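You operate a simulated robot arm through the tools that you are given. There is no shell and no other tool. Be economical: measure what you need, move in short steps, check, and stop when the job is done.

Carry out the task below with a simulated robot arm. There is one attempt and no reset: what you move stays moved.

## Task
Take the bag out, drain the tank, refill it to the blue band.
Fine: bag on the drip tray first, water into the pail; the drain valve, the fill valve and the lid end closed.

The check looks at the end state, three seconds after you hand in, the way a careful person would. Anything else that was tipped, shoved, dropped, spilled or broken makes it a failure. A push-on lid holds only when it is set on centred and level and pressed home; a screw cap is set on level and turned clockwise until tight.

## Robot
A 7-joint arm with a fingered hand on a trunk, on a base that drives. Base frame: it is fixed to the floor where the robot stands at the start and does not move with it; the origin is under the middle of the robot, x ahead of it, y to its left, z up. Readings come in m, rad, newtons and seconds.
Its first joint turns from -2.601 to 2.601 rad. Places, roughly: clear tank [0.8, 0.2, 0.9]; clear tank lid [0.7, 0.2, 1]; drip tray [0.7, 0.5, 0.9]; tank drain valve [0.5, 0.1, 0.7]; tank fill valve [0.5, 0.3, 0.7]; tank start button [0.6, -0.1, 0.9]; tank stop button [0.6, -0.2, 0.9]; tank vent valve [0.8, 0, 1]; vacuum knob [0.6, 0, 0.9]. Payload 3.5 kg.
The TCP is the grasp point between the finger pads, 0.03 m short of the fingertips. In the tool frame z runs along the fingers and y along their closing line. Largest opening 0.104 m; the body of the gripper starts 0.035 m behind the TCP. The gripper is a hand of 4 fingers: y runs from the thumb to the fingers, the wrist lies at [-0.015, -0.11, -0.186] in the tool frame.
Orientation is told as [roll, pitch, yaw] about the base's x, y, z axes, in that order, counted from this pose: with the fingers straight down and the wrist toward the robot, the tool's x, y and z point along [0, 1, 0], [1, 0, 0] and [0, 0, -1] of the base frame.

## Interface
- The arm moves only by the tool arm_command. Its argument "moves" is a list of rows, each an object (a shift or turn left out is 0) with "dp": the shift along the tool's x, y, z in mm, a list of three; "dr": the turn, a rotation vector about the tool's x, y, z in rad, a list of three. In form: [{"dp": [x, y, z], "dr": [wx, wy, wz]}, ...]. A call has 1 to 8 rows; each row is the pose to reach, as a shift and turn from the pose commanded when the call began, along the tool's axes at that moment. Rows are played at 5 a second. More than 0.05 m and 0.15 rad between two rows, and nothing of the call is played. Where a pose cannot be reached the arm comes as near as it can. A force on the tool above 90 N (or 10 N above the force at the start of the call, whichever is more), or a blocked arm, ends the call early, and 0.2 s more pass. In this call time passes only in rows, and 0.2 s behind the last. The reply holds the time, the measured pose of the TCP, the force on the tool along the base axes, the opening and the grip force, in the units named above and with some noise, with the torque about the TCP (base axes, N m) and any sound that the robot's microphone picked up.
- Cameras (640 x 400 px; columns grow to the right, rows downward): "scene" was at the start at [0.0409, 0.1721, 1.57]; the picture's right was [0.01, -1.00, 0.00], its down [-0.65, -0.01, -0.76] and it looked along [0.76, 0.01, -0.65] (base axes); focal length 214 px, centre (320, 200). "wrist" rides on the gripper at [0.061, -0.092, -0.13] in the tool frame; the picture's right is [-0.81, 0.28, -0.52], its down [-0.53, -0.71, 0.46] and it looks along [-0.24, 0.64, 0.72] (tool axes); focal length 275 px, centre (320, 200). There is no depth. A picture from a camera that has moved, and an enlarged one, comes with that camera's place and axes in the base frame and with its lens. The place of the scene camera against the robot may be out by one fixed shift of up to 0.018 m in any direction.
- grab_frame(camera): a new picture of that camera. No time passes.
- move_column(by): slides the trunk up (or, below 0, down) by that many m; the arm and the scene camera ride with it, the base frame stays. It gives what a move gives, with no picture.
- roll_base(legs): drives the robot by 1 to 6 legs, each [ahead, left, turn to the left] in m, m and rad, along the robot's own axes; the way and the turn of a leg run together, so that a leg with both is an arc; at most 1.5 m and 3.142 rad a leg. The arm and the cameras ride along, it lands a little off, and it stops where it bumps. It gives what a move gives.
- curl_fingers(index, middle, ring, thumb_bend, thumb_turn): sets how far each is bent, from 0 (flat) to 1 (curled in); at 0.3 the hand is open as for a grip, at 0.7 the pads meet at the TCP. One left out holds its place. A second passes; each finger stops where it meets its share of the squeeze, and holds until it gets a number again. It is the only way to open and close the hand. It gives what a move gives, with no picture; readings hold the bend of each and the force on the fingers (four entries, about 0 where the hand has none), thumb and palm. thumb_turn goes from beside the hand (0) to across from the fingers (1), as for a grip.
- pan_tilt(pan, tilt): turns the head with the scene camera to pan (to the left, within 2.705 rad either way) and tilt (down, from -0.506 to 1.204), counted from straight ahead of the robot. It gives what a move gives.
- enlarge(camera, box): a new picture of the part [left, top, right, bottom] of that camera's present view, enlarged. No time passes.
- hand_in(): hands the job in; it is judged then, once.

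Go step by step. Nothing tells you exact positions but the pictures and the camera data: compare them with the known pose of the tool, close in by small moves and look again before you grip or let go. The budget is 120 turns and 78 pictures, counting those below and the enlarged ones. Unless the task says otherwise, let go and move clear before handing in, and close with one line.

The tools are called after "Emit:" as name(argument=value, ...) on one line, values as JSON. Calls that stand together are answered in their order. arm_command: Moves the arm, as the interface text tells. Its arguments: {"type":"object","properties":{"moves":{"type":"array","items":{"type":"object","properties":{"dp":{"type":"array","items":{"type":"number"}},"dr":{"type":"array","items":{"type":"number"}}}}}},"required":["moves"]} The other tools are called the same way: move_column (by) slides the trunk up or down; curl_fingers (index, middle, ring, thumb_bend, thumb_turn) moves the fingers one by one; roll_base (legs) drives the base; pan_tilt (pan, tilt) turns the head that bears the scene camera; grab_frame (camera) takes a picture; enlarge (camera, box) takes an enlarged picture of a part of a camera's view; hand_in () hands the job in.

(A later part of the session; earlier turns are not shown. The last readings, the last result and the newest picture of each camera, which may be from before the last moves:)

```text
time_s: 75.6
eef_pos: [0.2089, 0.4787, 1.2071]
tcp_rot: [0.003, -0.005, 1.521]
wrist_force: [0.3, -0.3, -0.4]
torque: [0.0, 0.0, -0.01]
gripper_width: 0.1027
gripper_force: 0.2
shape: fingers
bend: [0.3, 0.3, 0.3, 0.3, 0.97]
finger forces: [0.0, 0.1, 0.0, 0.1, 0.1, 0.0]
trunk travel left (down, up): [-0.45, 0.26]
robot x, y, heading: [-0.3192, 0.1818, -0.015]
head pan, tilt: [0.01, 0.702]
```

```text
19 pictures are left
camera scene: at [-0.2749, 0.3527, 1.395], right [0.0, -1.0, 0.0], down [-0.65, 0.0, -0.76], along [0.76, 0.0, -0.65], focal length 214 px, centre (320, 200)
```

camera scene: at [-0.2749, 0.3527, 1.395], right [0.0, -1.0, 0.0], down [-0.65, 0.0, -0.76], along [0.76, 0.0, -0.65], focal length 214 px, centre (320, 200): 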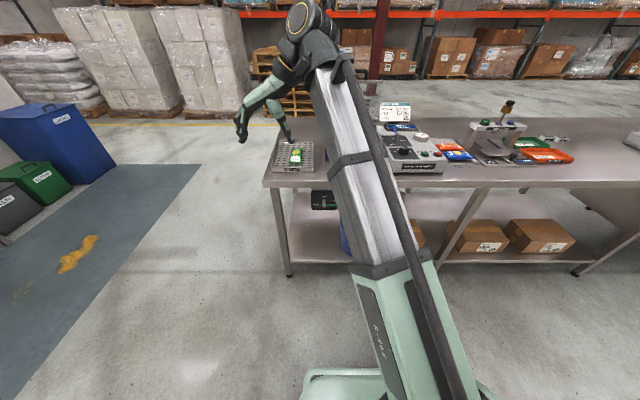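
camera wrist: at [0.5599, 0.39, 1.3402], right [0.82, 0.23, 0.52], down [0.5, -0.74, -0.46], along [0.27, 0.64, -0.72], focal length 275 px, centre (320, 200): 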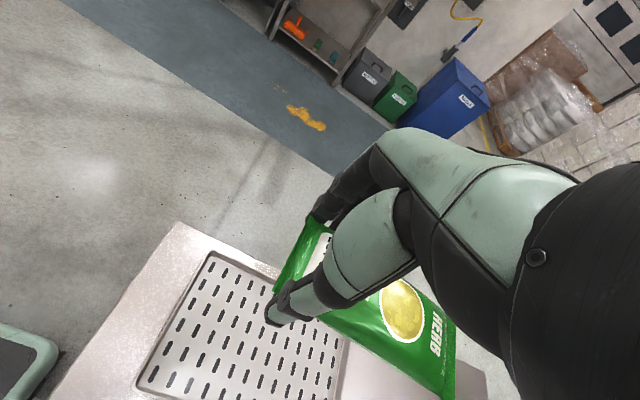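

The bag is on the drip tray. Next the valves: I'll bring the hand back in front of the robot, unyaw it and tilt it forward.

Emit:
arm_command(moves=[{"dp": [-20, -36, 0], "dr": [0, 0, 0.14]}, {"dp": [-40, -73, 0], "dr": [0, 0, 0.28]}, {"dp": [-58, -110, 0], "dr": [0, 0, 0.42]}, {"dp": [-78, -146, 0], "dr": [0, 0, 0.56]}, {"dp": [-98, -182, 0], "dr": [0, 0, 0.7]}, {"dp": [-118, -219, 0], "dr": [0, 0, 0.84]}, {"dp": [-137, -255, 0], "dr": [0, 0, 0.98]}, {"dp": [-156, -292, 0], "dr": [0, 0, 1.12]}])

Emit:
arm_command(moves=[{"dr": [0, 0, 0.14]}, {"dr": [0, 0, 0.28]}, {"dr": [0, 0, 0.4]}])

Emit:
arm_command(moves=[{"dr": [-0.15, 0, 0]}, {"dr": [-0.3, 0, 0]}, {"dr": [-0.45, 0, 0]}, {"dr": [-0.6, 0, 0]}, {"dr": [-0.75, 0, 0]}, {"dr": [-0.9, 0, 0]}, {"dr": [-1.04, 0, 0]}])

Emit:
roll_base(legs=[[-0.08, -0.08, 0]])

Emit:
enlarge(camera="scene", box=[240, 140, 400, 260])

```text
time_s: 77.4
eef_pos: [0.3522, 0.1794, 1.2066]
tcp_rot: [0.006, 0.001, 0.4]
wrist_force: [0.1, -1.3, -0.3]
torque: [0.03, 0.0, 0.01]
gripper_width: 0.1029
gripper_force: 0.0
shape: fingers
bend: [0.3, 0.3, 0.3, 0.3, 0.97]
finger forces: [0.0, 0.0, 0.0, 0.2, 0.0, 0.0]
trunk travel left (down, up): [-0.45, 0.26]
robot x, y, heading: [-0.3144, 0.18, -0.01]
head pan, tilt: [0.01, 0.702]
```

```text
time_s: 78.2
eef_pos: [0.3516, 0.1801, 1.204]
tcp_rot: [0.005, 0.0, -0.001]
wrist_force: [-0.1, 0.0, -0.4]
torque: [-0.02, 0.0, -0.01]
gripper_width: 0.1027
gripper_force: 0.0
shape: fingers
bend: [0.3, 0.3, 0.3, 0.3, 0.97]
finger forces: [0.0, 0.1, 0.1, 0.0, 0.0, 0.0]
trunk travel left (down, up): [-0.45, 0.26]
robot x, y, heading: [-0.3168, 0.1839, -0.011]
head pan, tilt: [0.01, 0.702]
```

```text
time_s: 79.8
eef_pos: [0.3516, 0.1801, 1.2064]
tcp_rot: [0.01, -1.043, -0.008]
wrist_force: [0.1, -0.2, 0.0]
torque: [0.02, -0.03, 0.0]
gripper_width: 0.1029
gripper_force: 0.1
shape: fingers
bend: [0.3, 0.3, 0.3, 0.3, 0.97]
finger forces: [0.0, 0.0, 0.0, 0.0, 0.1, 0.0]
trunk travel left (down, up): [-0.45, 0.26]
robot x, y, heading: [-0.3162, 0.1782, -0.012]
head pan, tilt: [0.01, 0.702]
```

```text
time_s: 81.0
eef_pos: [0.2692, 0.0996, 1.2054]
tcp_rot: [0.01, -1.038, -0.008]
wrist_force: [-0.2, 0.2, -0.3]
torque: [0.0, -0.03, 0.02]
gripper_width: 0.1031
gripper_force: 0.0
shape: fingers
bend: [0.3, 0.3, 0.3, 0.3, 0.97]
finger forces: [0.0, 0.0, 0.0, 0.0, 0.0, 0.0]
trunk travel left (down, up): [-0.45, 0.26]
robot x, y, heading: [-0.3995, 0.1015, -0.013]
head pan, tilt: [0.01, 0.702]
```

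```text
3.33 times, centred on (320, 200) of scene
camera zoom: at [-0.3564, 0.2728, 1.395], right [0.0, -1.0, 0.0], down [-0.65, 0.0, -0.76], along [0.76, 0.0, -0.65], focal length 715 px, centre (320, 200)
```

zoom: 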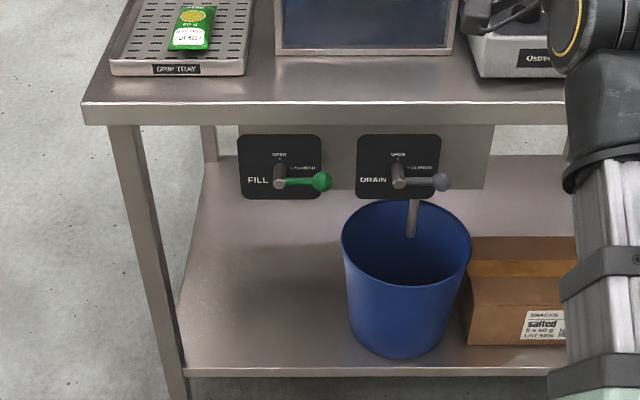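

Triangulated: drain ball knob ≈ (0.49, 0.087, 0.733) on a shaft at y≈0.152; fill knob ≈ (0.49, 0.271, 0.733), shaft y≈0.333. I'll straighten the fingers, tuck the thumb, lower, and approach below the drain knob.

Emit:
curl_fingers(index=0.15, middle=0.15, ring=0.15, thumb_bend=0.7)

Emit:
move_column(by=-0.42)

Emit:
arm_command(moves=[{"dp": [-6, -25, 35]}, {"dp": [-12, -50, 70]}, {"dp": [-17, -68, 105]}])

Emit:
grab_frame(camera="wrist")

```text
time_s: 82.0
eef_pos: [0.2688, 0.098, 1.2056]
tcp_rot: [0.01, -1.038, -0.009]
wrist_force: [0.2, 0.3, 0.9]
torque: [0.0, -0.02, 0.05]
gripper_width: 0.0742
gripper_force: 0.1
shape: fingers
bend: [0.15, 0.15, 0.15, 0.7, 0.97]
finger forces: [0.1, 0.0, 0.0, 0.0, 0.0, 0.1]
trunk travel left (down, up): [-0.45, 0.26]
robot x, y, heading: [-0.397, 0.1, -0.016]
head pan, tilt: [0.01, 0.702]
```

```text
refused: -0.42 is not a number from -0.4 to 0.4
```

```text
time_s: 82.8
eef_pos: [0.3267, 0.0815, 1.0942]
tcp_rot: [0.01, -1.042, -0.008]
wrist_force: [-1.1, -0.4, -0.3]
torque: [0.03, 0.03, 0.0]
gripper_width: 0.0742
gripper_force: 0.2
shape: fingers
bend: [0.15, 0.15, 0.15, 0.7, 0.97]
finger forces: [0.0, 0.1, 0.2, 0.0, 0.1, 0.1]
trunk travel left (down, up): [-0.45, 0.26]
robot x, y, heading: [-0.3984, 0.0987, -0.011]
head pan, tilt: [0.01, 0.702]
```

```text
17 pictures are left
camera wrist: at [0.1679, 0.1407, 1.0819], right [-0.31, -0.81, 0.5], down [0.03, -0.53, -0.85], along [0.95, -0.24, 0.19], focal length 275 px, centre (320, 200)
```

wrist: 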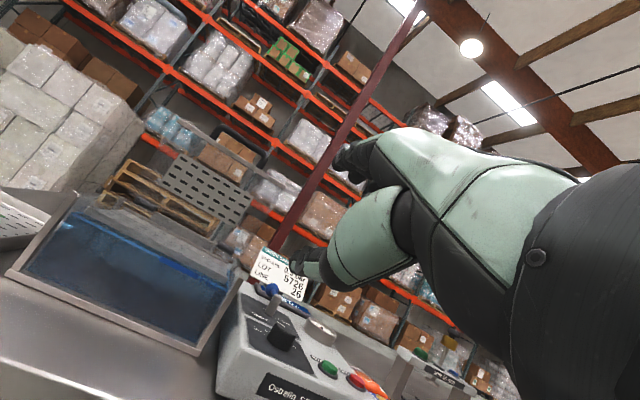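

The index tip sits at about TCP + (0.05, 0.003, 0.066). Lowering the trunk by 0.40, then dropping below knob level and advancing partway.

Emit:
move_column(by=-0.4)

Emit:
arm_command(moves=[{"dp": [0, -28, 17]}, {"dp": [0, -57, 33]}, {"dp": [0, -38, 66]}, {"dp": [0, -20, 97]}])

Emit:
grab_frame(camera="wrist")

```text
time_s: 86.7
eef_pos: [0.3265, 0.0811, 0.6952]
tcp_rot: [0.012, -1.039, -0.009]
wrist_force: [-0.2, -0.8, -0.3]
torque: [-0.01, -0.03, 0.03]
gripper_width: 0.0743
gripper_force: 0.1
shape: fingers
bend: [0.15, 0.15, 0.15, 0.7, 0.97]
finger forces: [0.0, 0.0, 0.1, 0.0, 0.0, 0.1]
trunk travel left (down, up): [-0.05, 0.66]
robot x, y, heading: [-0.3967, 0.101, -0.014]
head pan, tilt: [0.01, 0.702]
```

```text
time_s: 87.7
eef_pos: [0.4006, 0.0797, 0.6267]
tcp_rot: [0.009, -1.04, -0.007]
wrist_force: [-1.0, 0.5, 0.6]
torque: [-0.01, 0.0, 0.01]
gripper_width: 0.0743
gripper_force: 0.1
shape: fingers
bend: [0.15, 0.15, 0.15, 0.7, 0.97]
finger forces: [0.1, 0.0, 0.0, 0.1, 0.1, 0.1]
trunk travel left (down, up): [-0.05, 0.66]
robot x, y, heading: [-0.4003, 0.1013, -0.017]
head pan, tilt: [0.01, 0.702]
```

```text
16 pictures are left
camera wrist: at [0.2416, 0.1403, 0.6143], right [-0.31, -0.81, 0.5], down [0.03, -0.53, -0.85], along [0.95, -0.24, 0.19], focal length 275 px, centre (320, 200)
```

wrist: 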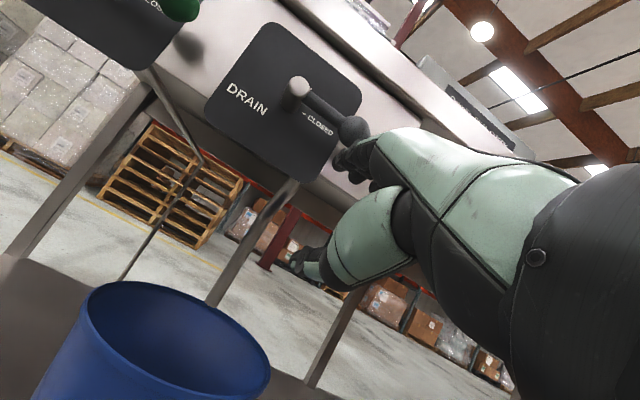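

The index fingertip is just below and in front of the drain knob (knob ≈ y 0.086, z 0.742). I'll advance 50 mm under it, then sweep the arc up to OPEN.

Emit:
arm_command(moves=[{"dp": [0, 12.6, 21.6]}, {"dp": [0, 25, 43]}])

Emit:
arm_command(moves=[{"dp": [3, 25, -15]}, {"dp": [1, 55.7, -32.6]}, {"dp": [17, 83, -48.5]}, {"dp": [30, 93, -54.5]}, {"dp": [46, 100, -58.6]}, {"dp": [54, 102, -59.6]}])

Emit:
grab_frame(camera="wrist")

```text
time_s: 88.3
eef_pos: [0.4497, 0.0813, 0.6284]
tcp_rot: [0.009, -1.038, -0.009]
wrist_force: [0.3, -0.7, -0.1]
torque: [-0.03, -0.02, 0.0]
gripper_width: 0.0741
gripper_force: 0.0
shape: fingers
bend: [0.15, 0.15, 0.15, 0.7, 0.97]
finger forces: [0.1, 0.0, 0.0, 0.0, 0.0, 0.0]
trunk travel left (down, up): [-0.05, 0.66]
robot x, y, heading: [-0.4017, 0.1033, -0.011]
head pan, tilt: [0.01, 0.702]
```

```text
time_s: 89.7
eef_pos: [0.4494, 0.134, 0.7458]
tcp_rot: [0.012, -1.037, -0.013]
wrist_force: [-5.7, -19.4, -4.7]
torque: [1.18, -0.13, -0.62]
gripper_width: 0.0693
gripper_force: 9.5
shape: fingers
bend: [0.18, 0.14, 0.15, 0.7, 0.97]
finger forces: [19.6, 0.0, 0.0, 0.1, 0.0, 0.1]
trunk travel left (down, up): [-0.05, 0.66]
robot x, y, heading: [-0.401, 0.1011, -0.013]
head pan, tilt: [0.01, 0.702]
```

```text
15 pictures are left
camera wrist: at [0.291, 0.193, 0.7334], right [-0.31, -0.81, 0.49], down [0.03, -0.53, -0.85], along [0.95, -0.25, 0.19], focal length 275 px, centre (320, 200)
```

wrist: 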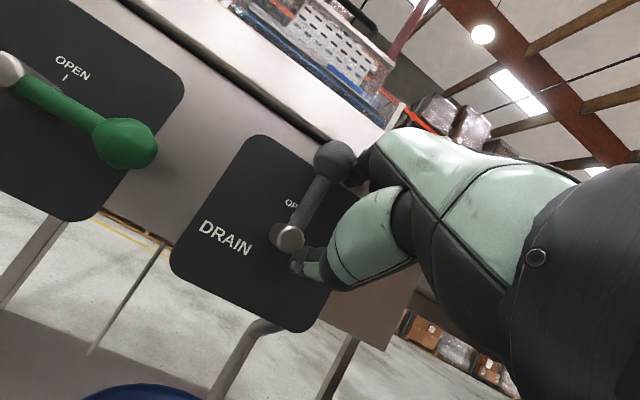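

The drain lever is now vertical (OPEN). I'll withdraw, then check the tank level draining.

Emit:
arm_command(moves=[{"dp": [-20, 0, 0]}, {"dp": [-25, -15, -26]}, {"dp": [-25, -35, -60]}, {"dp": [-25, -65, -42]}, {"dp": [-25, -100, -22]}, {"dp": [-25, -135, -2]}])

Emit:
pan_tilt(pan=-0.05, tilt=0.4)

Emit:
move_column(by=0.2)

Emit:
grab_frame(camera="scene")

```text
time_s: 91.1
eef_pos: [0.3781, 0.1131, 0.631]
tcp_rot: [0.011, -1.037, -0.009]
wrist_force: [0.8, 0.8, 0.4]
torque: [0.01, -0.02, -0.03]
gripper_width: 0.0741
gripper_force: 0.0
shape: fingers
bend: [0.15, 0.15, 0.15, 0.7, 0.97]
finger forces: [0.0, 0.0, 0.1, 0.1, 0.0, 0.1]
trunk travel left (down, up): [-0.05, 0.66]
robot x, y, heading: [-0.4003, 0.1006, -0.014]
head pan, tilt: [0.01, 0.702]
```

```text
time_s: 91.9
eef_pos: [0.379, 0.1137, 0.6303]
tcp_rot: [0.01, -1.039, -0.008]
wrist_force: [0.0, 0.0, 0.7]
torque: [-0.02, -0.04, 0.0]
gripper_width: 0.0741
gripper_force: 0.0
shape: fingers
bend: [0.15, 0.15, 0.15, 0.7, 0.97]
finger forces: [0.0, 0.1, 0.1, 0.1, 0.0, 0.0]
trunk travel left (down, up): [-0.05, 0.66]
robot x, y, heading: [-0.3989, 0.1018, -0.017]
head pan, tilt: [-0.051, 0.4]
```

```text
time_s: 94.0
eef_pos: [0.3786, 0.1132, 0.8308]
tcp_rot: [0.01, -1.039, -0.009]
wrist_force: [0.4, -0.8, 0.3]
torque: [0.01, 0.04, -0.01]
gripper_width: 0.0741
gripper_force: 0.1
shape: fingers
bend: [0.15, 0.15, 0.15, 0.7, 0.97]
finger forces: [0.0, 0.1, 0.0, 0.0, 0.0, 0.0]
trunk travel left (down, up): [-0.25, 0.46]
robot x, y, heading: [-0.3983, 0.1016, -0.016]
head pan, tilt: [-0.051, 0.4]
```

```text
14 pictures are left
camera scene: at [-0.3487, 0.2672, 1.222], right [-0.06, -1.0, 0.0], down [-0.39, 0.02, -0.92], along [0.92, -0.06, -0.39], focal length 214 px, centre (320, 200)
```

scene: 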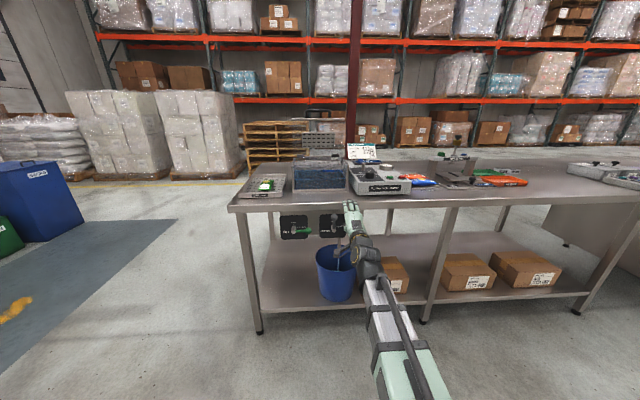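

Good view of the tank front from here. Zooming in on the level.

Emit:
enlarge(camera="scene", box=[280, 140, 360, 200])

```text
6.67 times, centred on (320, 170) of scene
camera zoom: at [-0.3487, 0.2672, 1.222], right [-0.06, -1.0, 0.0], down [-0.39, 0.02, -0.92], along [0.92, -0.06, -0.39], focal length 1430 px, centre (320, 400)
```

zoom: 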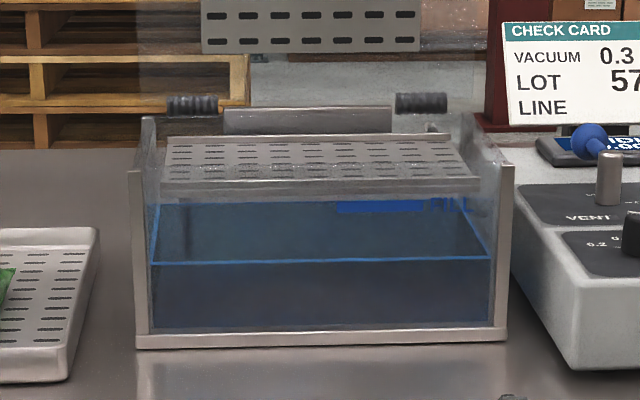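

Draining well (front waterline already about half down; FILL band at row ~206 of this view). Meanwhile I'll lower the trunk again and stage the hand left of the upright drain lever.

Emit:
move_column(by=-0.2)

Emit:
arm_command(moves=[{"dp": [37, 32, -19]}, {"dp": [75, 64, -37]}, {"dp": [112, 95, -55]}, {"dp": [112, 95, -55]}, {"dp": [112, 95, -55]}, {"dp": [112, 95, -55]}, {"dp": [112, 95, -55]}, {"dp": [112, 95, -55]}])

Emit:
enlarge(camera="scene", box=[270, 80, 390, 170])

Emit:
grab_frame(camera="wrist")

```text
time_s: 96.2
eef_pos: [0.3783, 0.1132, 0.6311]
tcp_rot: [0.011, -1.038, -0.007]
wrist_force: [-0.1, -0.3, -0.3]
torque: [0.01, 0.0, 0.01]
gripper_width: 0.0741
gripper_force: 0.1
shape: fingers
bend: [0.15, 0.15, 0.15, 0.7, 0.97]
finger forces: [0.1, 0.0, 0.0, 0.1, 0.0, 0.1]
trunk travel left (down, up): [-0.05, 0.66]
robot x, y, heading: [-0.4013, 0.1003, -0.017]
head pan, tilt: [-0.051, 0.4]
```

```text
refused: row 1 steps farther than a row can; nothing moved
```

```text
4.44 times, centred on (330, 125) of scene
camera zoom: at [-0.3487, 0.2672, 1.0221], right [-0.06, -1.0, 0.0], down [-0.39, 0.02, -0.92], along [0.92, -0.06, -0.39], focal length 953 px, centre (276, 533)
```

zoom: 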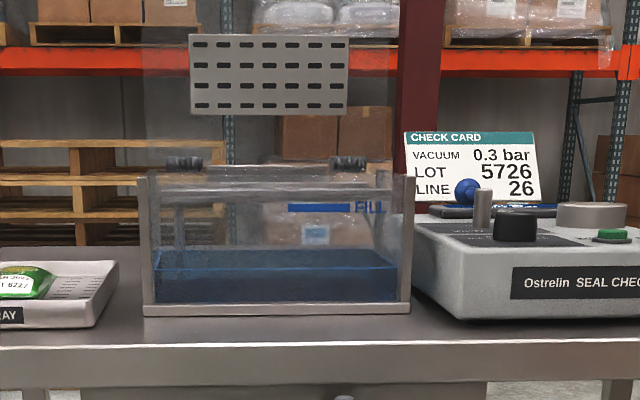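

```text
11 pictures are left
camera wrist: at [0.2202, 0.1723, 0.6182], right [-0.31, -0.81, 0.5], down [0.03, -0.53, -0.85], along [0.95, -0.25, 0.19], focal length 275 px, centre (320, 200)
```

wrist: 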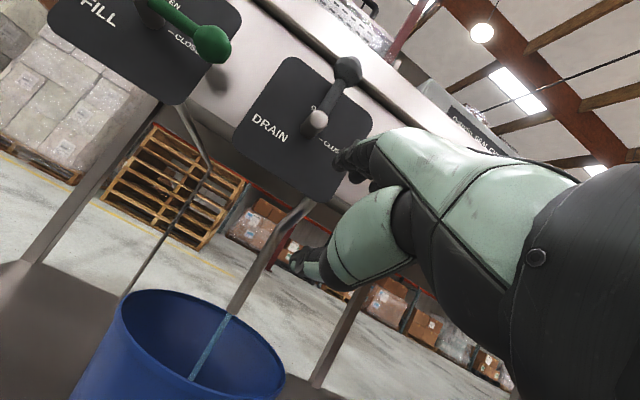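

Water streams into the pail; by the rate the tank empties at about t≈106 s. I'll stage the hand in smaller steps and wait there.

Emit:
arm_command(moves=[{"dp": [28, 24, -14]}, {"dp": [56, 48, -28]}, {"dp": [84, 72, -42]}, {"dp": [112, 95, -55]}, {"dp": [112, 95, -55]}, {"dp": [112, 95, -55]}, {"dp": [112, 95, -55]}, {"dp": [112, 95, -55]}])

Emit:
arm_command(moves=[{"dp": [0, 0, 0]}, {"dp": [0, 0, 0]}, {"dp": [0, 0, 0]}, {"dp": [0, 0, 0]}, {"dp": [0, 0, 0]}, {"dp": [0, 0, 0]}, {"dp": [0, 0, 0]}, {"dp": [0, 0, 0]}])

Emit:
arm_command(moves=[{"dp": [0, 0, 0]}, {"dp": [0, 0, 0]}, {"dp": [0, 0, 0]}, {"dp": [0, 0, 0]}, {"dp": [0, 0, 0]}, {"dp": [0, 0, 0]}, {"dp": [0, 0, 0]}, {"dp": [0, 0, 0]}])

Emit:
arm_command(moves=[{"dp": [0, 0, 0]}, {"dp": [0, 0, 0]}, {"dp": [0, 0, 0]}, {"dp": [0, 0, 0]}, {"dp": [0, 0, 0]}, {"dp": [0, 0, 0]}, {"dp": [0, 0, 0]}, {"dp": [0, 0, 0]}])

Emit:
arm_command(moves=[{"dp": [0, 0, 0]}, {"dp": [0, 0, 0]}, {"dp": [0, 0, 0]}, {"dp": [0, 0, 0]}, {"dp": [0, 0, 0]}, {"dp": [0, 0, 0]}, {"dp": [0, 0, 0]}, {"dp": [0, 0, 0]}])

Emit:
arm_command(moves=[{"dp": [0, 0, 0]}, {"dp": [0, 0, 0]}, {"dp": [0, 0, 0]}, {"dp": [0, 0, 0]}, {"dp": [0, 0, 0]}, {"dp": [0, 0, 0]}, {"dp": [0, 0, 0]}, {"dp": [0, 0, 0]}])

Emit:
arm_command(moves=[{"dp": [0, 0, 0]}, {"dp": [0, 0, 0]}, {"dp": [0, 0, 0]}, {"dp": [0, 0, 0]}, {"dp": [0, 0, 0]}, {"dp": [0, 0, 0]}, {"dp": [0, 0, 0]}, {"dp": [0, 0, 0]}])

Emit:
enlarge(camera="scene", box=[270, 80, 390, 170])

```text
time_s: 98.0
eef_pos: [0.3826, 0.224, 0.7407]
tcp_rot: [0.01, -1.038, -0.009]
wrist_force: [-0.6, 0.8, 0.2]
torque: [0.0, 0.02, 0.02]
gripper_width: 0.0744
gripper_force: 0.1
shape: fingers
bend: [0.15, 0.15, 0.15, 0.7, 0.97]
finger forces: [0.0, 0.0, 0.1, 0.0, 0.0, 0.0]
trunk travel left (down, up): [-0.05, 0.66]
robot x, y, heading: [-0.3999, 0.1038, -0.011]
head pan, tilt: [-0.051, 0.4]
```

```text
time_s: 99.8
eef_pos: [0.382, 0.2231, 0.7419]
tcp_rot: [0.01, -1.037, -0.007]
wrist_force: [0.5, -0.3, 0.3]
torque: [0.0, 0.01, 0.0]
gripper_width: 0.0741
gripper_force: 0.0
shape: fingers
bend: [0.15, 0.15, 0.15, 0.7, 0.97]
finger forces: [0.0, 0.0, 0.1, 0.0, 0.0, 0.0]
trunk travel left (down, up): [-0.05, 0.66]
robot x, y, heading: [-0.4037, 0.1034, -0.014]
head pan, tilt: [-0.051, 0.4]
```

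```text
time_s: 101.6
eef_pos: [0.3827, 0.2236, 0.741]
tcp_rot: [0.011, -1.038, -0.011]
wrist_force: [0.2, 0.0, 0.2]
torque: [0.01, 0.01, -0.01]
gripper_width: 0.074
gripper_force: 0.1
shape: fingers
bend: [0.15, 0.15, 0.15, 0.7, 0.97]
finger forces: [0.0, 0.0, 0.1, 0.0, 0.1, 0.1]
trunk travel left (down, up): [-0.05, 0.66]
robot x, y, heading: [-0.4003, 0.1031, -0.011]
head pan, tilt: [-0.051, 0.4]
```

```text
time_s: 103.4
eef_pos: [0.3829, 0.2222, 0.7408]
tcp_rot: [0.01, -1.039, -0.008]
wrist_force: [-0.4, 0.7, -0.1]
torque: [-0.03, 0.02, -0.01]
gripper_width: 0.0743
gripper_force: 0.0
shape: fingers
bend: [0.15, 0.15, 0.15, 0.7, 0.97]
finger forces: [0.1, 0.0, 0.0, 0.0, 0.1, 0.0]
trunk travel left (down, up): [-0.05, 0.66]
robot x, y, heading: [-0.4011, 0.1018, -0.014]
head pan, tilt: [-0.051, 0.4]
```

```text
time_s: 105.2
eef_pos: [0.3816, 0.2233, 0.7414]
tcp_rot: [0.013, -1.038, -0.008]
wrist_force: [0.9, 0.4, -0.7]
torque: [-0.02, 0.0, 0.01]
gripper_width: 0.0742
gripper_force: 0.0
shape: fingers
bend: [0.15, 0.15, 0.15, 0.7, 0.97]
finger forces: [0.0, 0.0, 0.0, 0.0, 0.1, 0.1]
trunk travel left (down, up): [-0.05, 0.66]
robot x, y, heading: [-0.3987, 0.0994, -0.013]
head pan, tilt: [-0.051, 0.4]
```

```text
time_s: 107.0
eef_pos: [0.3828, 0.2231, 0.7407]
tcp_rot: [0.01, -1.039, -0.009]
wrist_force: [-0.5, 0.5, 0.3]
torque: [-0.01, -0.01, -0.03]
gripper_width: 0.0744
gripper_force: 0.1
shape: fingers
bend: [0.15, 0.15, 0.15, 0.7, 0.97]
finger forces: [0.1, 0.0, 0.1, 0.0, 0.1, 0.0]
trunk travel left (down, up): [-0.05, 0.66]
robot x, y, heading: [-0.3976, 0.1034, -0.01]
head pan, tilt: [-0.051, 0.4]
```

```text
time_s: 108.8
eef_pos: [0.3821, 0.2231, 0.7414]
tcp_rot: [0.01, -1.038, -0.01]
wrist_force: [0.2, -0.3, 1.0]
torque: [0.02, 0.01, -0.02]
gripper_width: 0.0744
gripper_force: 0.1
shape: fingers
bend: [0.15, 0.15, 0.15, 0.7, 0.97]
finger forces: [0.0, 0.0, 0.0, 0.0, 0.0, 0.0]
trunk travel left (down, up): [-0.05, 0.66]
robot x, y, heading: [-0.4013, 0.0974, -0.017]
head pan, tilt: [-0.051, 0.4]
```

```text
4.44 times, centred on (330, 125) of scene
camera zoom: at [-0.3487, 0.2672, 1.0221], right [-0.06, -1.0, 0.0], down [-0.39, 0.02, -0.92], along [0.92, -0.06, -0.39], focal length 953 px, centre (276, 533)
```

zoom: 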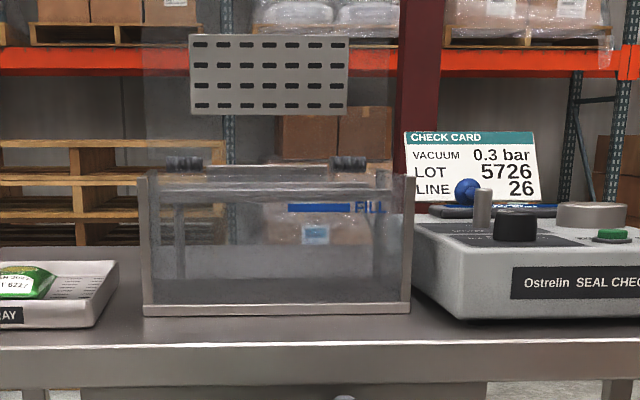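

The tank is empty. Now I'll advance left of the drain lever and sweep it right/down to CLOSED.

Emit:
arm_command(moves=[{"dp": [0, 17, 29]}, {"dp": [0, 34, 58]}])

Emit:
arm_command(moves=[{"dp": [-15, 0, 0]}, {"dp": [-32, 2.6, -1.5]}, {"dp": [-50, 1, -0.5]}, {"dp": [-67, -4.3, 2.5]}, {"dp": [-81, -13, 7.6]}, {"dp": [-93, -25, 14.6]}, {"dp": [-100, -39, 22.7]}, {"dp": [-102, -45, 26]}])

Emit:
grab_frame(camera="wrist")

```text
time_s: 109.4
eef_pos: [0.4492, 0.2227, 0.7408]
tcp_rot: [0.01, -1.04, -0.008]
wrist_force: [0.0, -0.5, 0.4]
torque: [0.0, -0.02, 0.04]
gripper_width: 0.0743
gripper_force: 0.0
shape: fingers
bend: [0.15, 0.15, 0.15, 0.7, 0.97]
finger forces: [0.0, 0.0, 0.1, 0.0, 0.0, 0.0]
trunk travel left (down, up): [-0.05, 0.66]
robot x, y, heading: [-0.3999, 0.1003, -0.016]
head pan, tilt: [-0.051, 0.4]
```

```text
time_s: 111.2
eef_pos: [0.4458, 0.1217, 0.6899]
tcp_rot: [0.009, -1.039, -0.011]
wrist_force: [-0.6, -0.7, 0.9]
torque: [-0.01, 0.01, -0.03]
gripper_width: 0.074
gripper_force: 0.7
shape: fingers
bend: [0.15, 0.15, 0.14, 0.7, 0.97]
finger forces: [0.1, 0.0, 0.9, 0.1, 0.0, 0.1]
trunk travel left (down, up): [-0.05, 0.66]
robot x, y, heading: [-0.3975, 0.1021, -0.01]
head pan, tilt: [-0.051, 0.4]
```

```text
9 pictures are left
camera wrist: at [0.2885, 0.1816, 0.6764], right [-0.31, -0.81, 0.5], down [0.03, -0.53, -0.85], along [0.95, -0.25, 0.19], focal length 275 px, centre (320, 200)
```

wrist: 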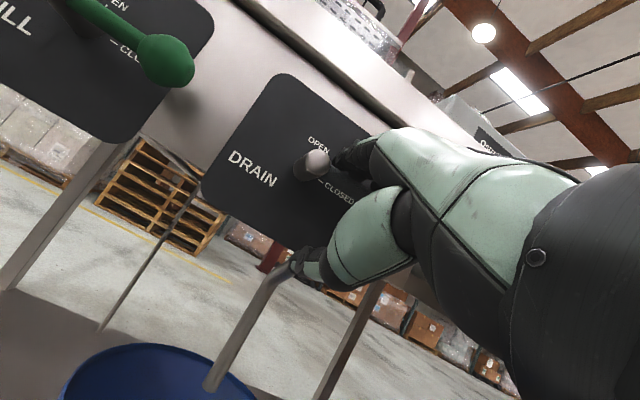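

The lever has swung over; contact is light, so I'll press a bit further down to confirm it reaches the stop.

Emit:
arm_command(moves=[{"dp": [0, -5, 3]}, {"dp": [0, -10, 6]}, {"dp": [0, -14, 8]}])

```text
time_s: 112.0
eef_pos: [0.4472, 0.1221, 0.6765]
tcp_rot: [0.01, -1.044, -0.01]
wrist_force: [7.2, -0.9, 23.1]
torque: [-0.32, -0.23, 0.08]
gripper_width: 0.0833
gripper_force: 10.9
shape: fingers
bend: [0.11, 0.14, 0.09, 0.7, 0.97]
finger forces: [8.4, 2.0, 11.0, 0.0, 0.1, 0.0]
trunk travel left (down, up): [-0.05, 0.66]
robot x, y, heading: [-0.3942, 0.1018, -0.015]
head pan, tilt: [-0.051, 0.4]
```

The lever is firmly on its CLOSED stop. Withdraw and move over to the FILL valve.

Emit:
arm_command(moves=[{"dp": [0, 13, -8]}, {"dp": [0, -5, -38]}, {"dp": [0, -22, -68]}, {"dp": [0, -50, -52]}, {"dp": [0, -70, -40]}])

Emit:
roll_base(legs=[[0, 0.14, 0]])

Emit:
curl_fingers(index=0.15, middle=0.15, ring=0.15)

Emit:
grab_frame(camera="wrist")

```text
time_s: 113.2
eef_pos: [0.3765, 0.1231, 0.6329]
tcp_rot: [0.011, -1.037, -0.007]
wrist_force: [-0.3, 0.8, 0.0]
torque: [-0.03, 0.06, 0.01]
gripper_width: 0.0745
gripper_force: 0.1
shape: fingers
bend: [0.15, 0.15, 0.15, 0.7, 0.97]
finger forces: [0.0, 0.0, 0.0, 0.0, 0.0, 0.0]
trunk travel left (down, up): [-0.05, 0.66]
robot x, y, heading: [-0.3981, 0.1007, -0.017]
head pan, tilt: [-0.051, 0.4]
```

```text
time_s: 114.5
eef_pos: [0.3774, 0.2633, 0.6316]
tcp_rot: [0.012, -1.038, -0.008]
wrist_force: [0.7, -0.5, -0.5]
torque: [0.02, 0.02, 0.0]
gripper_width: 0.0745
gripper_force: 0.0
shape: fingers
bend: [0.15, 0.15, 0.15, 0.7, 0.97]
finger forces: [0.1, 0.1, 0.1, 0.0, 0.0, 0.0]
trunk travel left (down, up): [-0.05, 0.66]
robot x, y, heading: [-0.398, 0.2413, -0.01]
head pan, tilt: [-0.051, 0.4]
```

```text
time_s: 115.5
eef_pos: [0.3779, 0.2636, 0.632]
tcp_rot: [0.011, -1.04, -0.005]
wrist_force: [-0.9, -0.2, 0.3]
torque: [-0.01, 0.02, 0.03]
gripper_width: 0.0743
gripper_force: 0.0
shape: fingers
bend: [0.15, 0.15, 0.15, 0.7, 0.97]
finger forces: [0.0, 0.1, 0.0, 0.0, 0.1, 0.0]
trunk travel left (down, up): [-0.05, 0.66]
robot x, y, heading: [-0.4001, 0.2395, -0.011]
head pan, tilt: [-0.051, 0.4]
```

```text
8 pictures are left
camera wrist: at [0.2193, 0.323, 0.6191], right [-0.31, -0.81, 0.5], down [0.03, -0.53, -0.85], along [0.95, -0.24, 0.19], focal length 275 px, centre (320, 200)
```

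wrist: 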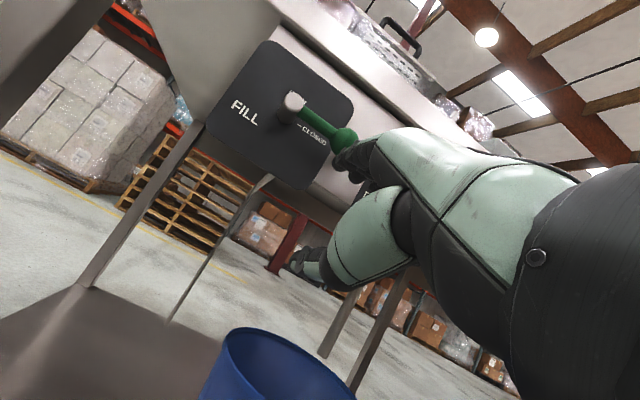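

FILL shaft ≈ (y 0.329, z 0.745), knob y≈0.267 — same geometry as the drain, shifted +0.178. I'll open it the same way, then immediately stage for closing.

Emit:
arm_command(moves=[{"dp": [-3, 16, 32]}, {"dp": [-6, 32, 64.6]}])

Emit:
arm_command(moves=[{"dp": [3, 25, -15]}, {"dp": [1, 55.7, -32.6]}, {"dp": [17, 83, -48.5]}, {"dp": [30, 93, -54.5]}, {"dp": [46, 100, -58.6]}, {"dp": [54, 102, -59.6]}])

Emit:
arm_command(moves=[{"dp": [-20, 0, 0]}, {"dp": [-15, -17, -29]}, {"dp": [0, -34, -58]}, {"dp": [40, -34, -58]}, {"dp": [87, -34, -58]}])

Emit:
enlarge(camera="scene", box=[290, 80, 410, 170])

```text
time_s: 116.2
eef_pos: [0.4502, 0.256, 0.6283]
tcp_rot: [0.009, -1.036, -0.005]
wrist_force: [0.2, -0.1, -0.2]
torque: [-0.04, -0.03, -0.01]
gripper_width: 0.0743
gripper_force: 0.2
shape: fingers
bend: [0.15, 0.15, 0.15, 0.7, 0.97]
finger forces: [0.0, 0.0, 0.0, 0.0, 0.0, 0.0]
trunk travel left (down, up): [-0.05, 0.66]
robot x, y, heading: [-0.399, 0.241, -0.011]
head pan, tilt: [-0.051, 0.4]
```

```text
time_s: 117.5
eef_pos: [0.4499, 0.3082, 0.7459]
tcp_rot: [0.012, -1.036, -0.011]
wrist_force: [-1.8, -12.6, -3.3]
torque: [0.72, -0.07, -0.33]
gripper_width: 0.0722
gripper_force: 5.5
shape: fingers
bend: [0.16, 0.15, 0.15, 0.7, 0.97]
finger forces: [10.9, 0.0, 0.0, 0.0, 0.0, 0.0]
trunk travel left (down, up): [-0.05, 0.66]
robot x, y, heading: [-0.3958, 0.2384, -0.013]
head pan, tilt: [-0.051, 0.4]
```

```text
time_s: 118.8
eef_pos: [0.3828, 0.4006, 0.7462]
tcp_rot: [0.01, -1.038, -0.008]
wrist_force: [0.6, -0.1, 0.3]
torque: [0.0, 0.0, 0.0]
gripper_width: 0.0742
gripper_force: 0.0
shape: fingers
bend: [0.15, 0.15, 0.15, 0.7, 0.97]
finger forces: [0.0, 0.0, 0.0, 0.1, 0.0, 0.1]
trunk travel left (down, up): [-0.05, 0.66]
robot x, y, heading: [-0.3973, 0.2428, -0.017]
head pan, tilt: [-0.051, 0.4]
```

```text
4.44 times, centred on (350, 125) of scene
camera zoom: at [-0.3467, 0.4074, 1.0221], right [-0.06, -1.0, 0.0], down [-0.39, 0.03, -0.92], along [0.92, -0.06, -0.39], focal length 953 px, centre (187, 533)
```

zoom: 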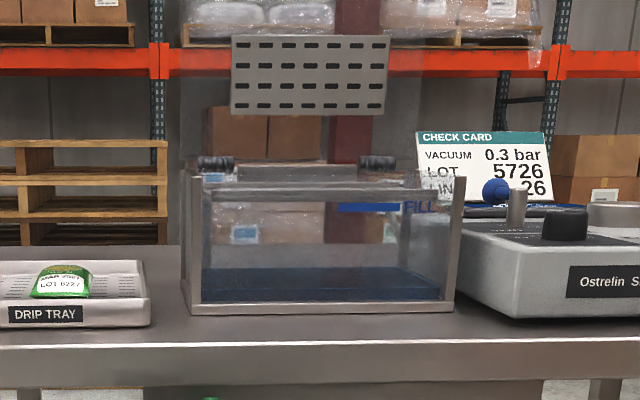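

Filling has begun. I'll advance to the pre-close pose left of the lever and read the level again.

Emit:
arm_command(moves=[{"dp": [0, 15, 30]}, {"dp": [0, 30, 60]}, {"dp": [0, 30, 60]}, {"dp": [0, 30, 60]}, {"dp": [0, 30, 60]}, {"dp": [0, 30, 60]}])

Emit:
enlarge(camera="scene", box=[310, 105, 390, 160])

```text
time_s: 120.2
eef_pos: [0.4511, 0.3998, 0.7401]
tcp_rot: [0.008, -1.038, -0.006]
wrist_force: [-6.9, 0.2, -0.4]
torque: [0.04, -0.49, -0.09]
gripper_width: 0.0738
gripper_force: 3.9
shape: fingers
bend: [0.15, 0.16, 0.15, 0.7, 0.97]
finger forces: [0.0, 7.4, 0.1, 0.0, 0.0, 0.1]
trunk travel left (down, up): [-0.05, 0.66]
robot x, y, heading: [-0.398, 0.2438, -0.014]
head pan, tilt: [-0.051, 0.4]
```

```text
7.27 times, centred on (350, 132) of scene
camera zoom: at [-0.3472, 0.4077, 1.0221], right [-0.06, -1.0, 0.0], down [-0.39, 0.03, -0.92], along [0.92, -0.06, -0.39], focal length 1560 px, centre (102, 691)
```

zoom: 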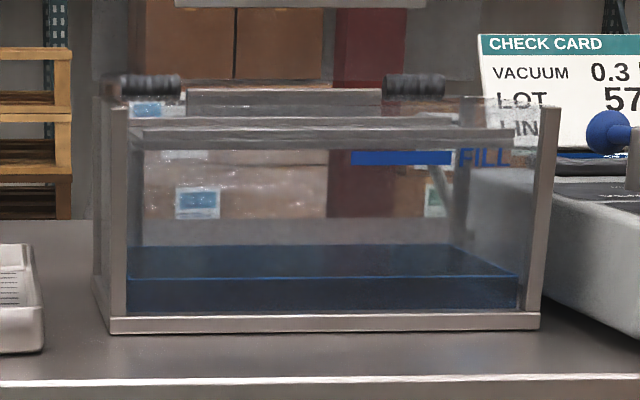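

Level ~35 px of ~154 px to the band centre after ~3 s, roughly 12 px/s, so the band should be reached near t≈130 s. I'll back off 3 mm, wait, and measure again.

Emit:
arm_command(moves=[{"dp": [0, -1.5, -3]}, {"dp": [0, -1.5, -3]}, {"dp": [0, -1.5, -3]}, {"dp": [0, -1.5, -3]}, {"dp": [0, -1.5, -3]}, {"dp": [0, -1.5, -3]}, {"dp": [0, -1.5, -3]}, {"dp": [0, -1.5, -3]}])

Emit:
arm_command(moves=[{"dp": [0, 0, 0]}, {"dp": [0, 0, 0]}, {"dp": [0, 0, 0]}, {"dp": [0, 0, 0]}, {"dp": [0, 0, 0]}, {"dp": [0, 0, 0]}, {"dp": [0, 0, 0]}, {"dp": [0, 0, 0]}])

Emit:
arm_command(moves=[{"dp": [0, 0, 0]}, {"dp": [0, 0, 0]}, {"dp": [0, 0, 0]}, {"dp": [0, 0, 0]}, {"dp": [0, 0, 0]}])

Emit:
enlarge(camera="scene", box=[310, 105, 390, 160])

```text
time_s: 122.0
eef_pos: [0.448, 0.3988, 0.7413]
tcp_rot: [0.012, -1.04, -0.008]
wrist_force: [-0.6, 0.2, 0.2]
torque: [0.0, 0.01, 0.01]
gripper_width: 0.0741
gripper_force: 0.0
shape: fingers
bend: [0.15, 0.15, 0.15, 0.7, 0.97]
finger forces: [0.1, 0.0, 0.0, 0.0, 0.0, 0.1]
trunk travel left (down, up): [-0.05, 0.66]
robot x, y, heading: [-0.3992, 0.2403, -0.011]
head pan, tilt: [-0.051, 0.4]
```

```text
time_s: 123.8
eef_pos: [0.4468, 0.3989, 0.7402]
tcp_rot: [0.012, -1.038, -0.007]
wrist_force: [1.0, 0.6, 0.8]
torque: [-0.01, 0.01, -0.01]
gripper_width: 0.0742
gripper_force: 0.1
shape: fingers
bend: [0.15, 0.15, 0.15, 0.7, 0.97]
finger forces: [0.0, 0.0, 0.1, 0.0, 0.0, 0.0]
trunk travel left (down, up): [-0.05, 0.66]
robot x, y, heading: [-0.3984, 0.2412, -0.012]
head pan, tilt: [-0.051, 0.4]
```

```text
time_s: 125.0
eef_pos: [0.4483, 0.3989, 0.741]
tcp_rot: [0.008, -1.039, -0.007]
wrist_force: [-0.6, 0.2, -0.4]
torque: [0.0, -0.03, -0.01]
gripper_width: 0.074
gripper_force: 0.0
shape: fingers
bend: [0.15, 0.15, 0.15, 0.7, 0.97]
finger forces: [0.1, 0.0, 0.0, 0.0, 0.1, 0.0]
trunk travel left (down, up): [-0.05, 0.66]
robot x, y, heading: [-0.3998, 0.2439, -0.011]
head pan, tilt: [-0.051, 0.4]
```

```text
7.27 times, centred on (350, 132) of scene
camera zoom: at [-0.3467, 0.4077, 1.0221], right [-0.06, -1.0, 0.0], down [-0.39, 0.03, -0.92], along [0.92, -0.06, -0.39], focal length 1560 px, centre (102, 691)
```

zoom: 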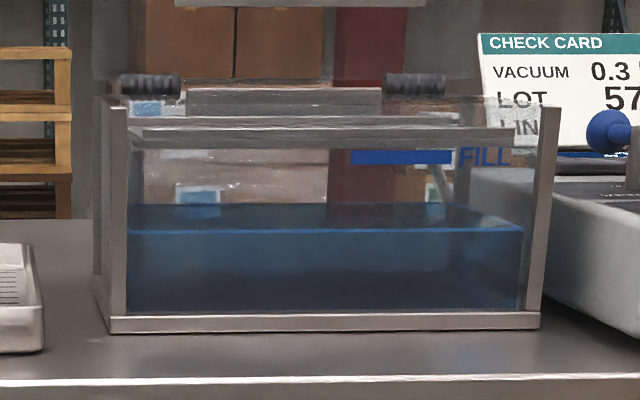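

Rate is ~9.6 px/s: front waterline 231 → band centre 158 at t≈132.6 s. Allowing ~0.8 s for the closing sweep, I'll wait to t≈131.6 and close.

Emit:
arm_command(moves=[{"dp": [0, 0, 0]}, {"dp": [0, 0, 0]}, {"dp": [0, 0, 0]}, {"dp": [0, 0, 0]}, {"dp": [0, 0, 0]}, {"dp": [0, 0, 0]}, {"dp": [0, 0, 0]}, {"dp": [0, 0, 0]}])

Emit:
arm_command(moves=[{"dp": [0, 0, 0]}, {"dp": [0, 0, 0]}, {"dp": [0, 0, 0]}, {"dp": [0, 0, 0]}, {"dp": [0, 0, 0]}, {"dp": [0, 0, 0]}, {"dp": [0, 0, 0]}, {"dp": [0, 0, 0]}])

Emit:
arm_command(moves=[{"dp": [0, 0, 0]}, {"dp": [0, 0, 0]}, {"dp": [0, 0, 0]}, {"dp": [0, 0, 0]}, {"dp": [0, 0, 0]}, {"dp": [0, 0, 0]}, {"dp": [0, 0, 0]}, {"dp": [0, 0, 0]}])

Emit:
arm_command(moves=[{"dp": [0, 0, 0]}, {"dp": [0, 0, 0]}, {"dp": [0, 0, 0]}, {"dp": [0, 0, 0]}, {"dp": [0, 0, 0]}])

Emit:
arm_command(moves=[{"dp": [-15, 0, 0]}, {"dp": [-32, 2.6, -1.5]}, {"dp": [-50, 1, -0.5]}, {"dp": [-67, -4.3, 2.5]}, {"dp": [-81, -13, 7.6]}, {"dp": [-93, -25, 14.6]}, {"dp": [-100, -39, 22.7]}, {"dp": [-102, -57, 33]}])

Emit:
enlarge(camera="scene", box=[310, 105, 390, 160])

```text
time_s: 126.8
eef_pos: [0.4486, 0.3984, 0.7402]
tcp_rot: [0.012, -1.038, -0.007]
wrist_force: [0.3, 0.2, -0.1]
torque: [-0.01, 0.0, 0.01]
gripper_width: 0.0743
gripper_force: 0.1
shape: fingers
bend: [0.15, 0.15, 0.15, 0.7, 0.97]
finger forces: [0.0, 0.1, 0.0, 0.0, 0.1, 0.1]
trunk travel left (down, up): [-0.05, 0.66]
robot x, y, heading: [-0.3967, 0.242, -0.019]
head pan, tilt: [-0.051, 0.4]
```

```text
time_s: 128.6
eef_pos: [0.4484, 0.3992, 0.7409]
tcp_rot: [0.012, -1.039, -0.006]
wrist_force: [-0.3, -0.3, 0.2]
torque: [-0.03, -0.04, -0.01]
gripper_width: 0.074
gripper_force: 0.1
shape: fingers
bend: [0.15, 0.15, 0.15, 0.7, 0.97]
finger forces: [0.0, 0.0, 0.1, 0.0, 0.0, 0.0]
trunk travel left (down, up): [-0.05, 0.66]
robot x, y, heading: [-0.3992, 0.243, -0.013]
head pan, tilt: [-0.051, 0.4]
```

```text
time_s: 130.3
eef_pos: [0.447, 0.3996, 0.7401]
tcp_rot: [0.011, -1.04, -0.008]
wrist_force: [0.8, -0.6, -0.2]
torque: [-0.03, 0.02, 0.0]
gripper_width: 0.0739
gripper_force: 0.0
shape: fingers
bend: [0.15, 0.15, 0.15, 0.7, 0.97]
finger forces: [0.1, 0.1, 0.0, 0.1, 0.1, 0.0]
trunk travel left (down, up): [-0.05, 0.66]
robot x, y, heading: [-0.396, 0.2406, -0.013]
head pan, tilt: [-0.051, 0.4]
```

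```text
time_s: 131.6
eef_pos: [0.4475, 0.3996, 0.7404]
tcp_rot: [0.011, -1.039, -0.006]
wrist_force: [0.3, -1.0, -0.7]
torque: [0.02, 0.0, -0.01]
gripper_width: 0.0741
gripper_force: 0.1
shape: fingers
bend: [0.15, 0.15, 0.15, 0.7, 0.97]
finger forces: [0.0, 0.0, 0.0, 0.0, 0.0, 0.1]
trunk travel left (down, up): [-0.05, 0.66]
robot x, y, heading: [-0.3985, 0.2421, -0.015]
head pan, tilt: [-0.051, 0.4]
```

```text
time_s: 133.3
eef_pos: [0.4462, 0.298, 0.6773]
tcp_rot: [0.01, -1.042, -0.007]
wrist_force: [7.3, -0.3, 18.7]
torque: [-0.34, -0.16, 0.16]
gripper_width: 0.0812
gripper_force: 9.0
shape: fingers
bend: [0.12, 0.15, 0.09, 0.7, 0.97]
finger forces: [6.5, 0.7, 11.0, 0.1, 0.1, 0.1]
trunk travel left (down, up): [-0.05, 0.66]
robot x, y, heading: [-0.3974, 0.2438, -0.016]
head pan, tilt: [-0.051, 0.4]
```

```text
7.27 times, centred on (350, 132) of scene
camera zoom: at [-0.3477, 0.4075, 1.0226], right [-0.06, -1.0, 0.0], down [-0.39, 0.03, -0.92], along [0.92, -0.06, -0.39], focal length 1560 px, centre (102, 691)
```

zoom: 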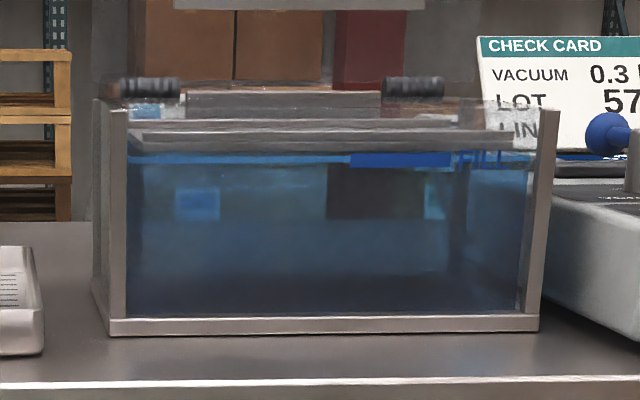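

The waterline sits right on the blue band and the fill lever is firmly on its stop. Now I'll withdraw, raise, and drive to the position used when opening the lid.

Emit:
arm_command(moves=[{"dp": [0, 13, -8]}, {"dp": [0, -5, -38]}, {"dp": [0, -22, -68]}])

Emit:
move_column(by=0.4)

Emit:
move_column(by=0.12)

Emit:
curl_fingers(index=0.3, middle=0.3, ring=0.3, thumb_bend=0.3)

Emit:
roll_base(legs=[[0.26, -0.04, 0.01]])

```text
time_s: 134.2
eef_pos: [0.3767, 0.2957, 0.6914]
tcp_rot: [0.009, -1.036, -0.009]
wrist_force: [0.3, -0.8, 0.7]
torque: [0.02, -0.02, 0.0]
gripper_width: 0.0745
gripper_force: 0.1
shape: fingers
bend: [0.15, 0.15, 0.15, 0.7, 0.97]
finger forces: [0.0, 0.0, 0.0, 0.1, 0.1, 0.0]
trunk travel left (down, up): [-0.05, 0.66]
robot x, y, heading: [-0.3994, 0.2423, -0.017]
head pan, tilt: [-0.051, 0.4]
```

```text
time_s: 138.0
eef_pos: [0.376, 0.2969, 1.091]
tcp_rot: [0.012, -1.04, -0.008]
wrist_force: [0.2, -0.3, -0.1]
torque: [0.01, 0.0, 0.01]
gripper_width: 0.0746
gripper_force: 0.1
shape: fingers
bend: [0.15, 0.15, 0.15, 0.7, 0.97]
finger forces: [0.0, 0.0, 0.1, 0.0, 0.0, 0.0]
trunk travel left (down, up): [-0.45, 0.26]
robot x, y, heading: [-0.3988, 0.2419, -0.013]
head pan, tilt: [-0.051, 0.4]
```

```text
time_s: 139.5
eef_pos: [0.3763, 0.2962, 1.2108]
tcp_rot: [0.012, -1.039, -0.006]
wrist_force: [0.0, -0.1, 0.7]
torque: [0.01, -0.02, -0.04]
gripper_width: 0.0747
gripper_force: 0.0
shape: fingers
bend: [0.15, 0.15, 0.15, 0.7, 0.97]
finger forces: [0.1, 0.0, 0.1, 0.0, 0.0, 0.0]
trunk travel left (down, up): [-0.57, 0.14]
robot x, y, heading: [-0.3959, 0.2396, -0.014]
head pan, tilt: [-0.051, 0.4]
```

```text
time_s: 140.5
eef_pos: [0.3759, 0.2972, 1.2112]
tcp_rot: [0.01, -1.038, -0.008]
wrist_force: [-1.0, 0.6, 0.1]
torque: [0.03, 0.0, 0.03]
gripper_width: 0.1028
gripper_force: 0.1
shape: fingers
bend: [0.3, 0.3, 0.3, 0.3, 0.97]
finger forces: [0.0, 0.1, 0.1, 0.0, 0.1, 0.0]
trunk travel left (down, up): [-0.57, 0.14]
robot x, y, heading: [-0.3991, 0.2443, -0.012]
head pan, tilt: [-0.051, 0.4]
```

```text
time_s: 142.3
eef_pos: [0.6348, 0.2533, 1.2122]
tcp_rot: [0.009, -1.036, -0.006]
wrist_force: [0.5, 0.1, 1.3]
torque: [0.0, 0.02, 0.01]
gripper_width: 0.103
gripper_force: 0.2
shape: fingers
bend: [0.3, 0.3, 0.3, 0.3, 0.97]
finger forces: [0.0, 0.0, 0.1, 0.0, 0.0, 0.1]
trunk travel left (down, up): [-0.57, 0.14]
robot x, y, heading: [-0.1412, 0.2014, -0.012]
head pan, tilt: [-0.051, 0.4]
```

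Emit:
arm_command(moves=[{"dp": [-7, 40, -8], "dr": [0.08, 0, 0]}, {"dp": [-14, 80, -16], "dr": [0.17, 0, 0]}, {"dp": [-21, 118, -25], "dr": [0.26, 0, 0]}, {"dp": [-28, 157, -33], "dr": [0.35, 0, 0]}, {"dp": [-36, 196, -41], "dr": [0.44, 0, 0]}])

Emit:
move_column(by=-0.145)

```text
time_s: 143.6
eef_pos: [0.6988, 0.2157, 1.4015]
tcp_rot: [0.006, -0.597, -0.002]
wrist_force: [0.5, 0.1, -1.1]
torque: [0.0, -0.02, 0.0]
gripper_width: 0.1031
gripper_force: 0.0
shape: fingers
bend: [0.3, 0.3, 0.3, 0.3, 0.97]
finger forces: [0.0, 0.0, 0.0, 0.0, 0.0, 0.0]
trunk travel left (down, up): [-0.57, 0.14]
robot x, y, heading: [-0.1407, 0.2006, -0.015]
head pan, tilt: [-0.051, 0.4]
```

```text
time_s: 145.3
eef_pos: [0.6995, 0.2171, 1.2555]
tcp_rot: [0.004, -0.598, -0.001]
wrist_force: [0.4, -1.4, 0.0]
torque: [-0.01, 0.04, -0.02]
gripper_width: 0.103
gripper_force: 0.1
shape: fingers
bend: [0.3, 0.3, 0.3, 0.3, 0.97]
finger forces: [0.0, 0.1, 0.0, 0.1, 0.1, 0.0]
trunk travel left (down, up): [-0.425, 0.285]
robot x, y, heading: [-0.1368, 0.1995, -0.015]
head pan, tilt: [-0.051, 0.4]
```

Emit:
arm_command(moves=[{"dp": [0, 48, 9]}, {"dp": [0, 97, 17]}, {"dp": [0, 105, 42]}, {"dp": [0, 112, 67]}])

Emit:
grab_frame(camera="wrist")

```text
time_s: 146.3
eef_pos: [0.8289, 0.2171, 1.2609]
tcp_rot: [0.005, -0.599, -0.002]
wrist_force: [-0.2, -0.9, -0.9]
torque: [0.02, -0.02, -0.03]
gripper_width: 0.1029
gripper_force: 0.0
shape: fingers
bend: [0.3, 0.3, 0.3, 0.3, 0.97]
finger forces: [0.0, 0.0, 0.0, 0.0, 0.0, 0.1]
trunk travel left (down, up): [-0.425, 0.285]
robot x, y, heading: [-0.1436, 0.1952, -0.014]
head pan, tilt: [-0.051, 0.4]
```

```text
3 pictures are left
camera wrist: at [0.6795, 0.2769, 1.319], right [-0.06, -0.81, 0.58], down [-0.33, -0.53, -0.78], along [0.94, -0.24, -0.24], focal length 275 px, centre (320, 200)
```

wrist: 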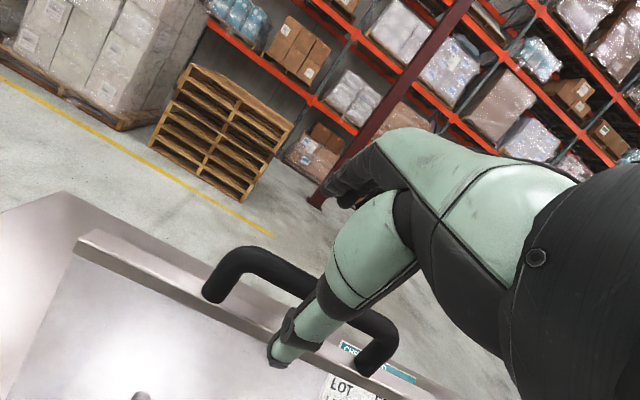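

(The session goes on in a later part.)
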